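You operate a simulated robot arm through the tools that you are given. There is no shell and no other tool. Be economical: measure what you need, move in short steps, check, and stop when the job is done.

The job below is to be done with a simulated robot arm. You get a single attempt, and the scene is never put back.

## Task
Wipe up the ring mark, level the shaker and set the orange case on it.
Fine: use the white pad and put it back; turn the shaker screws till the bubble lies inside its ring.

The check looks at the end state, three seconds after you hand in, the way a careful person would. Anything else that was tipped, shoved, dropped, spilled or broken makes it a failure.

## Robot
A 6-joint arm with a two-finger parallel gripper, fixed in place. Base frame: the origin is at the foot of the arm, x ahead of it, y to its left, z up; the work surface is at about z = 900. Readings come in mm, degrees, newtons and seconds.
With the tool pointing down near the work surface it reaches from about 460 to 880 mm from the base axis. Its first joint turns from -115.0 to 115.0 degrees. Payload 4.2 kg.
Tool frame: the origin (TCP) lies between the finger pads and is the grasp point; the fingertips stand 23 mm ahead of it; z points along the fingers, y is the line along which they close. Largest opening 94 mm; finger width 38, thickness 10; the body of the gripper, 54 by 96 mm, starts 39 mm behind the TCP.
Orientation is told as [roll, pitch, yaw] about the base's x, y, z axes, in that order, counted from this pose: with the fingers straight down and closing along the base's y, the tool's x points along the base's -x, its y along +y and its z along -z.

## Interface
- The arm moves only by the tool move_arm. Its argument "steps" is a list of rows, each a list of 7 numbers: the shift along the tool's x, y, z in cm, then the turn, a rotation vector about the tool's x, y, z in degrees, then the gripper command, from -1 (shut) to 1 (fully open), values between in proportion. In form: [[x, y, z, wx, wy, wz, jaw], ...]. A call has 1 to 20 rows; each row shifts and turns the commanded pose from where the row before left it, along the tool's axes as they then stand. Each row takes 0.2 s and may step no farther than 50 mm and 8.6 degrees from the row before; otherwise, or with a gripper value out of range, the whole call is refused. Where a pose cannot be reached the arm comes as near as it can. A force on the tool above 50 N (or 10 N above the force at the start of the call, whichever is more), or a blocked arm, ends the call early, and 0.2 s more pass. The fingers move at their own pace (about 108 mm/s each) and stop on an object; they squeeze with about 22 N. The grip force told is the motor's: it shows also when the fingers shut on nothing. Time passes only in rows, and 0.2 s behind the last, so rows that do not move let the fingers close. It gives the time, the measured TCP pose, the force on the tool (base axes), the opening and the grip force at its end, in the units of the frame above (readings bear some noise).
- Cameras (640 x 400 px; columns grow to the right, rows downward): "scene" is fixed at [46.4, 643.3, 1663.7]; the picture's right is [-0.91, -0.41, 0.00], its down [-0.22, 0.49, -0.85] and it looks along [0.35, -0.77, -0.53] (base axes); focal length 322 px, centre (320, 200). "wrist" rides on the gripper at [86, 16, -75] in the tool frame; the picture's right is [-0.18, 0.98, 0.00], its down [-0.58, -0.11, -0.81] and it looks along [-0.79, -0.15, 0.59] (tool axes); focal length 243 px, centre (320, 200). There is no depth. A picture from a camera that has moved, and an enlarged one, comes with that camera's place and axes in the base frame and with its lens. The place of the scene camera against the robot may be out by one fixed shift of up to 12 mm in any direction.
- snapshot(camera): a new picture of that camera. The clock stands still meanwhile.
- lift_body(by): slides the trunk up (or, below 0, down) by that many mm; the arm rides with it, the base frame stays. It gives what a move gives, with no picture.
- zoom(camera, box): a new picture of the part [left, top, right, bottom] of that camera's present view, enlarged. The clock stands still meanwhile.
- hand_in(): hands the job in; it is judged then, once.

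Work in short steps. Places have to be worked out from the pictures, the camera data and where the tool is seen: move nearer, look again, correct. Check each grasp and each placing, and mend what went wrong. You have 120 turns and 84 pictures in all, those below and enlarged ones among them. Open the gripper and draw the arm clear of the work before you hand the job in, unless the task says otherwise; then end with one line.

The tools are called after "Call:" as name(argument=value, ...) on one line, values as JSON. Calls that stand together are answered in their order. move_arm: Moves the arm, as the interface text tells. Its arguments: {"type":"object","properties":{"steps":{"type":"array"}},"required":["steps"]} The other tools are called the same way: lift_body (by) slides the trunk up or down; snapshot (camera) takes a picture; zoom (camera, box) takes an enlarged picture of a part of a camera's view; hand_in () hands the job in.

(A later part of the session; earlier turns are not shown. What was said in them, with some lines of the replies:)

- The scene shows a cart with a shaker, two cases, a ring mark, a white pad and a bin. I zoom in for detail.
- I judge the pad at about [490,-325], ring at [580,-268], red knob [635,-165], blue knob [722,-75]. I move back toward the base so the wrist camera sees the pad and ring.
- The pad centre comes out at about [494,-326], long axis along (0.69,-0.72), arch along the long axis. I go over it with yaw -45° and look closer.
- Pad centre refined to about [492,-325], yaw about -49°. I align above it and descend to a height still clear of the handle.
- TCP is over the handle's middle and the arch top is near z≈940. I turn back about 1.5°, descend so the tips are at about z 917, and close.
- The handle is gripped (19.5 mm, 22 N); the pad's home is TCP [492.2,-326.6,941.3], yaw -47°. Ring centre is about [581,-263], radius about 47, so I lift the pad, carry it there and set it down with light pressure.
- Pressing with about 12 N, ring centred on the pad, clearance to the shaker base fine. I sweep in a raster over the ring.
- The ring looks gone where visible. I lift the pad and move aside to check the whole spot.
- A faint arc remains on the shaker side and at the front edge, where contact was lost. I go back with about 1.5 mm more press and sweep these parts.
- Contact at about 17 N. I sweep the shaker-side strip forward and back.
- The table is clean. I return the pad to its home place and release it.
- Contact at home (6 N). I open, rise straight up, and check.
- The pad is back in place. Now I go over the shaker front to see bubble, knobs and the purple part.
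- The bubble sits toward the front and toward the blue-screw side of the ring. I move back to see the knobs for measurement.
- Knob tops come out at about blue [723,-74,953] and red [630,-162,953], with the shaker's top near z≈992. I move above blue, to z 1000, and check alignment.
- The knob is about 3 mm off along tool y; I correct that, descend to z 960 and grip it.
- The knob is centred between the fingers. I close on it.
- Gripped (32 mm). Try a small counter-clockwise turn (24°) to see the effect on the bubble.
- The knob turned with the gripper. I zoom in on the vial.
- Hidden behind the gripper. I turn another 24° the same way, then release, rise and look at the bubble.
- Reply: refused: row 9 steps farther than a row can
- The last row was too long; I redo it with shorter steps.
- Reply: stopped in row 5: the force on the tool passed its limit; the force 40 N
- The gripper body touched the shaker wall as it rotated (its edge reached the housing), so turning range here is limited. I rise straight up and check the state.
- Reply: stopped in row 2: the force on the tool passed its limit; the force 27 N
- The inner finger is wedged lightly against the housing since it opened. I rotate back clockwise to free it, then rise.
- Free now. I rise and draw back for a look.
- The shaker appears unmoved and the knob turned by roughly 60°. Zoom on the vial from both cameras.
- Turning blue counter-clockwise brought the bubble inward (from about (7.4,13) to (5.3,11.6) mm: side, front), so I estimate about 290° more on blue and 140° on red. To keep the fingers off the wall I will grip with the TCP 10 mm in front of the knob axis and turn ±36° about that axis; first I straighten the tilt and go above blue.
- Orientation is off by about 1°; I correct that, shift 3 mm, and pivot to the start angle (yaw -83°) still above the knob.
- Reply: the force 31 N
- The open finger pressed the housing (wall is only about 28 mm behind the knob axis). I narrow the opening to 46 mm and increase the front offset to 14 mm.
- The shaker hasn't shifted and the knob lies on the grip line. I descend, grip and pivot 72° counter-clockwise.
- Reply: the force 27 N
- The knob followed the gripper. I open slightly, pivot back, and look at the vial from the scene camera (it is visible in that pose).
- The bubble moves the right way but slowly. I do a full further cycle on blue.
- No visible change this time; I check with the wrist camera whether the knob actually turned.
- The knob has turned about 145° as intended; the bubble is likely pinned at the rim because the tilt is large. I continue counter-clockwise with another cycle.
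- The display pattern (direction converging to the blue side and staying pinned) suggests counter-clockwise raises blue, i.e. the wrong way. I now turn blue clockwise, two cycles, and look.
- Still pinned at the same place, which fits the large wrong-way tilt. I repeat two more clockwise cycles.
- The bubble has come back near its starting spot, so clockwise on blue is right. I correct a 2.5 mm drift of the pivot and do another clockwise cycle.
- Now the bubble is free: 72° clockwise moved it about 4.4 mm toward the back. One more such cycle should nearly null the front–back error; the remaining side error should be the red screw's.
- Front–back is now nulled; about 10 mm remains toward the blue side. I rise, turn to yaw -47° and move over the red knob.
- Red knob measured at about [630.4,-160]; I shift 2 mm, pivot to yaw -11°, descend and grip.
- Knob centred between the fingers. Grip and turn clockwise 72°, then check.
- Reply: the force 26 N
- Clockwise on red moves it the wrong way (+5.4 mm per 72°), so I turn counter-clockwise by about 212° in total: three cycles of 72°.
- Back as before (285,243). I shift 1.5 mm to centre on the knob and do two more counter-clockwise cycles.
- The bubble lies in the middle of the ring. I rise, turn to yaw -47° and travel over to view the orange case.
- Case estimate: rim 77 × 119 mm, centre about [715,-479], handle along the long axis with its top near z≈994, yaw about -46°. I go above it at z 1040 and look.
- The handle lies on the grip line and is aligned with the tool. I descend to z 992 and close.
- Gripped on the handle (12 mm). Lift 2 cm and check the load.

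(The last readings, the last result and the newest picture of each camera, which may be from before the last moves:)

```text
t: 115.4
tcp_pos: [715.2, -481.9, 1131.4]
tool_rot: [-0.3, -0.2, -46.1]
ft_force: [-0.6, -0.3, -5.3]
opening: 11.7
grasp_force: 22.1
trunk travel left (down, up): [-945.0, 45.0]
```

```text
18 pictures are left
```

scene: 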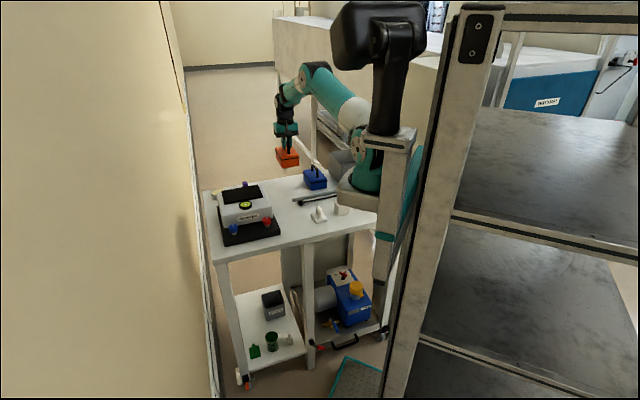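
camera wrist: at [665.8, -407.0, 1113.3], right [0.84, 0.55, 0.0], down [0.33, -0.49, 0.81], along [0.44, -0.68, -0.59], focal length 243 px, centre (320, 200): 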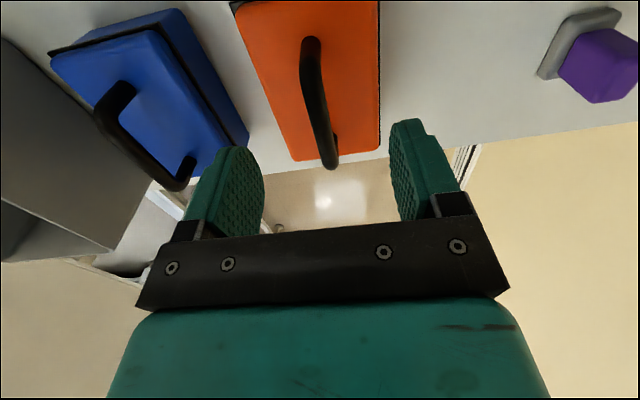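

Load about 5 N, case hanging fine. I carry it over the mat centre, about [786,-228].

Call:
move_arm(steps=[[1.32, 2.27, 0, 0, 0, 0, -1], [1.32, 2.27, 0, 0, 0, 0, -1], [1.32, 2.27, 0, 0, 0, 0, -1], [1.32, 2.27, 0, 0, 0, 0, -1], [1.32, 2.27, 0, 0, 0, 0, -1], [1.32, 2.27, 0, 0, 0, 0, -1], [1.32, 2.27, 0, 0, 0, 0, -1], [1.32, 2.27, 0, 0, 0, 0, -1], [1.32, 2.27, 0, 0, 0, 0, -1], [1.32, 2.27, 0, 0, 0, 0, -1], [0, 0, 0, 0, 0, 0, -1]])

Call:
move_arm(steps=[[0, 0, 0, 0, 0, -5, -1], [0, 0, 0, 0, 0, -5, -1], [0, 0, 0, 0, 0, -5, -1], [0, 0, 0, 0, 0, -5, -1], [0, 0, 0, 0, 0, -5, -1], [0, 0, 0, 0, 0, -5, -1], [0, 0, 0, 0, 0, -5, -1], [0, 0, 0, 0, 0, -5, -1], [0, 0, 0, 0, 0, -5, -1], [0, 0, 0, 0, 0, -5, -1], [0, 0, 0, 0, 0, -5, -1], [0, 0, 0, 0, 0, -5, -1], [0, 0, 0, 0, 0, -5, -1], [0, 0, 0, 0, 0, -5, -1], [0, 0, 0, 0, 0, -5, -1], [0, 0, 0, 0, 0, -5, -1], [0, 0, 0, 0, 0, -5, -1], [0, 0, 0, 0, 0, -4, -1], [0, 0, 0, 0, 0, 0, -1], [0, 0, 0, 0, 0, 0, -1]])

Call:
zoom(camera="scene", box=[200, 130, 328, 250])

Call:
snapshot(camera="wrist")

```text
t: 117.8
tcp_pos: [787.0, -228.2, 1131.7]
tool_rot: [-0.2, -0.2, -46.0]
ft_force: [0.0, 0.3, -4.2]
opening: 11.7
grasp_force: 21.7
trunk travel left (down, up): [-945.0, 45.0]
```

```text
t: 122.0
tcp_pos: [787.0, -229.0, 1131.5]
tool_rot: [-0.2, 0.2, 43.0]
ft_force: [-0.5, 0.5, -4.3]
opening: 11.6
grasp_force: 21.6
trunk travel left (down, up): [-945.0, 45.0]
```

```text
3.33 times, centred on (264, 190) of scene
camera zoom: at [46.4, 643.3, 1663.7], right [-0.91, -0.41, 0.0], down [-0.22, 0.49, -0.85], along [0.35, -0.77, -0.53], focal length 1075 px, centre (507, 233)
```

zoom: 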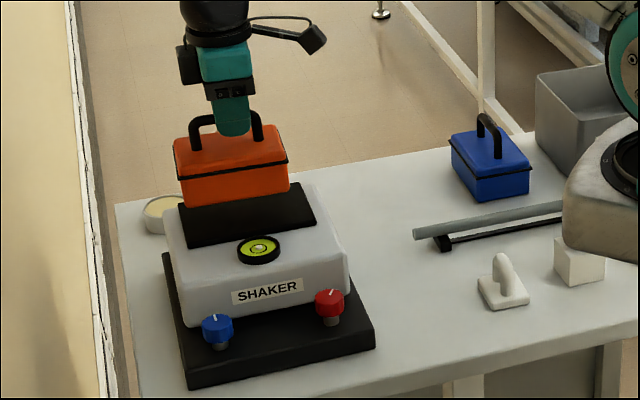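

```text
16 pictures are left
camera wrist: at [712.1, -276.1, 1205.6], right [-0.54, 0.84, 0.0], down [0.5, 0.32, 0.8], along [0.68, 0.43, -0.59], focal length 243 px, centre (320, 200)
```

wrist: 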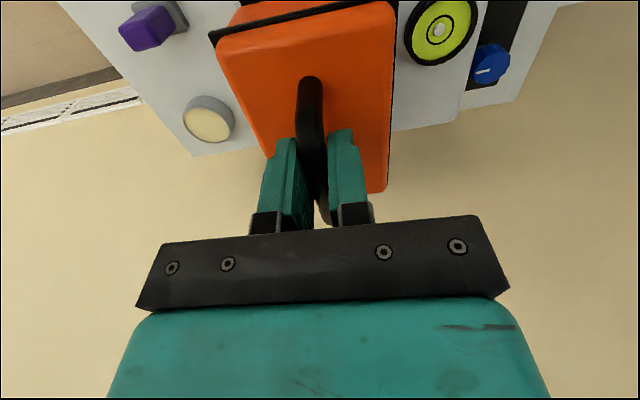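

The case is centred above the mat and turned with its long side along the mat. I shift 3 mm and lower 36 mm.

Call:
move_arm(steps=[[0.3, 0, 0, 0, 0, 0, -1], [0, 0, 1.2, 0, 0, 0, -1], [0, 0, 1.2, 0, 0, 0, -1], [0, 0, 0.7, 0, 0, 0, -1], [0, 0, 0.5, 0, 0, 0, -1], [0, 0, 0, 0, 0, 0, -1]])

Call:
zoom(camera="scene", box=[212, 160, 276, 220])

```text
t: 123.4
tcp_pos: [784.5, -231.8, 1098.8]
tool_rot: [-0.4, 0.2, 43.0]
ft_force: [-4.1, -0.2, 7.7]
opening: 11.7
grasp_force: 22.3
trunk travel left (down, up): [-945.0, 45.0]
```

```text
6.67 times, centred on (244, 190) of scene
camera zoom: at [46.4, 643.3, 1663.7], right [-0.91, -0.41, 0.0], down [-0.22, 0.49, -0.85], along [0.35, -0.77, -0.53], focal length 2150 px, centre (827, 267)
```

zoom: 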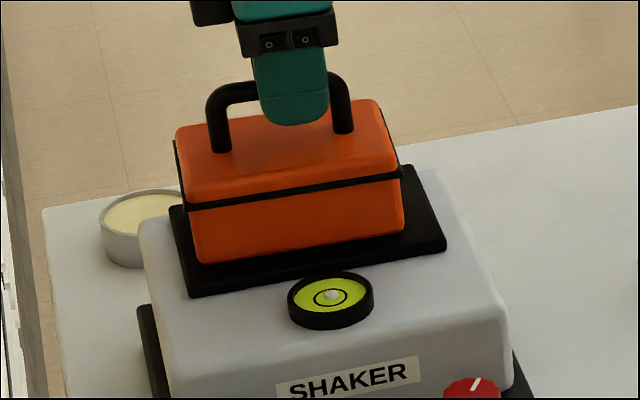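

The case has landed on the mat (force went from -4 to +8 N), fully within its edges. I release and rise.

Call:
move_arm(steps=[[0, 0, 0, 0, 0, 0, -0.3], [0, 0, 0, 0, 0, 0, -0.2], [0, 0, 0, 0, 0, 0, -0.2], [0, 0, -2, 0, 0, 0, -0.2], [0, 0, -3, 0, 0, 0, -0.2], [0, 0, -4, 0, 0, 0, -0.2], [0, 0, 0, 0, 0, 0, -0.2]])

Call:
move_arm(steps=[[4, 0, -2, 0, 0, 0, 0], [4, 0, -2, 0, 0, 0, 0.5], [4.5, 0, 0, 0, 0, 0, 1], [4.5, 0, 0, 0, 0, 0, 1], [4.5, 0, 0, 0, 0, 0, 1], [0, 0, 0, 0, 0, 0, 1]])

Call:
snapshot(camera="scene")

Call:
zoom(camera="scene", box=[212, 160, 276, 220])

Call:
zoom(camera="scene", box=[270, 160, 366, 240])

```text
t: 125.0
tcp_pos: [783.1, -230.2, 1188.3]
tool_rot: [-0.2, 0.2, 43.0]
ft_force: [0.1, 0.4, 0.6]
opening: 37.4
grasp_force: 0.1
trunk travel left (down, up): [-945.0, 45.0]
```

```text
t: 126.4
tcp_pos: [627.4, -377.9, 1223.8]
tool_rot: [-0.4, 0.2, 43.0]
ft_force: [0.4, -0.6, -0.5]
opening: 94.2
grasp_force: 0.1
trunk travel left (down, up): [-945.0, 45.0]
```

```text
14 pictures are left
```

scene: 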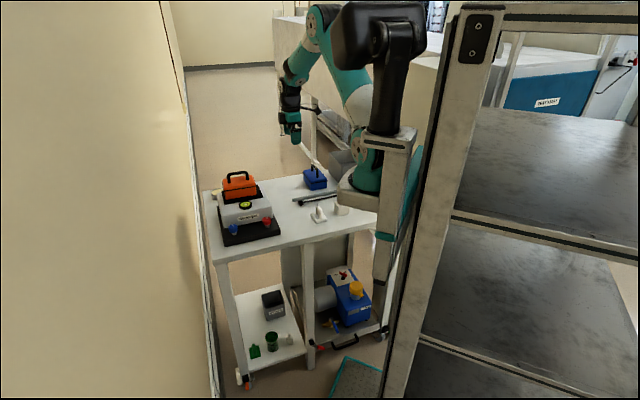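

```text
6.67 times, centred on (244, 190) of scene
camera zoom: at [46.4, 643.3, 1663.7], right [-0.91, -0.41, 0.0], down [-0.22, 0.49, -0.85], along [0.35, -0.77, -0.53], focal length 2150 px, centre (827, 267)
```

zoom: 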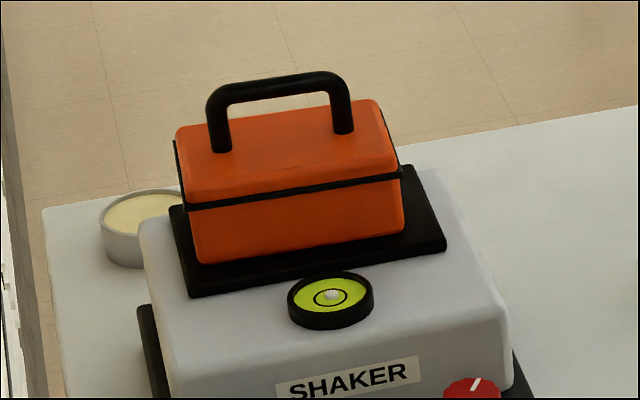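

```text
5.00 times, centred on (318, 200) of scene
camera zoom: at [46.4, 643.3, 1663.7], right [-0.91, -0.41, 0.0], down [-0.22, 0.49, -0.85], along [0.35, -0.77, -0.53], focal length 1612 px, centre (330, 200)
```

zoom: 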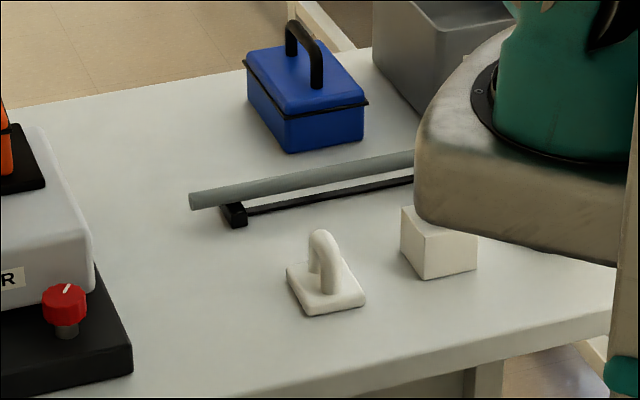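

All is in place: bubble inside the ring, case on the mat, pad home. The blue bottle is hidden by the raised arm base; I lower the trunk back to check it and the vial.

Call:
lift_body(by=-120)

Call:
zoom(camera="scene", box=[270, 160, 366, 240])

Call:
zoom(camera="scene", box=[229, 192, 261, 212])

```text
t: 127.9
tcp_pos: [628.6, -377.3, 1104.7]
tool_rot: [-0.1, 0.2, 43.1]
ft_force: [-0.7, -0.9, -0.2]
opening: 94.2
grasp_force: 0.1
trunk travel left (down, up): [-825.0, 165.0]
```

```text
5.00 times, centred on (318, 200) of scene
camera zoom: at [46.4, 643.3, 1663.7], right [-0.91, -0.41, 0.0], down [-0.22, 0.49, -0.85], along [0.35, -0.77, -0.53], focal length 1612 px, centre (330, 200)
```

zoom: 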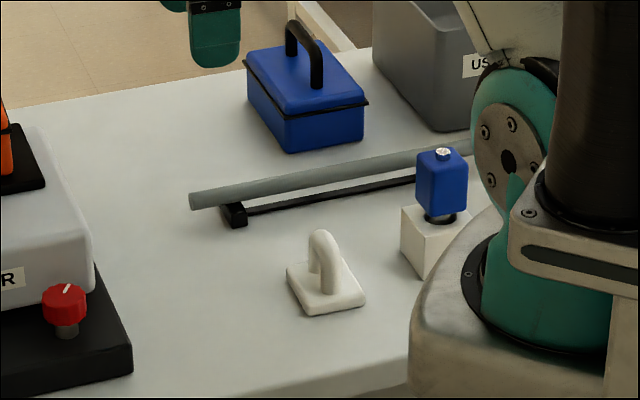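

```text
16.00 times, centred on (245, 202) of scene
camera zoom: at [46.4, 643.3, 1663.7], right [-0.91, -0.41, 0.0], down [-0.22, 0.49, -0.85], along [0.35, -0.77, -0.53], focal length 5159 px, centre (1520, 168)
```

zoom: 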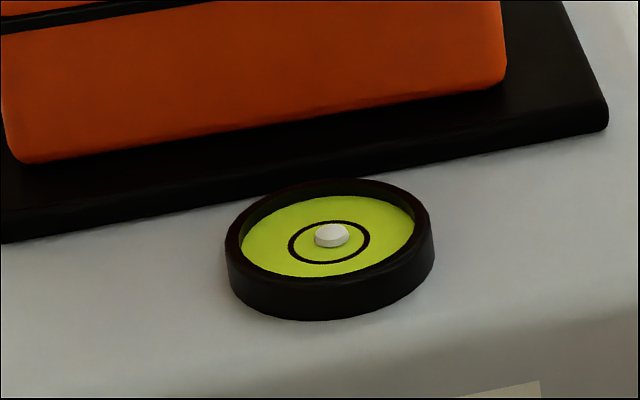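

The bottle stands, the pad is home, the table clean, the bubble is inside its ring, the case on the mat, the gripper open and clear. I hand in.

Call:
hand_in()

```text
The job is handed in.
```

The ring mark is wiped up and the white pad is back in its place. The shaker is level, with the bubble inside its ring, and the orange case sits on its mat.
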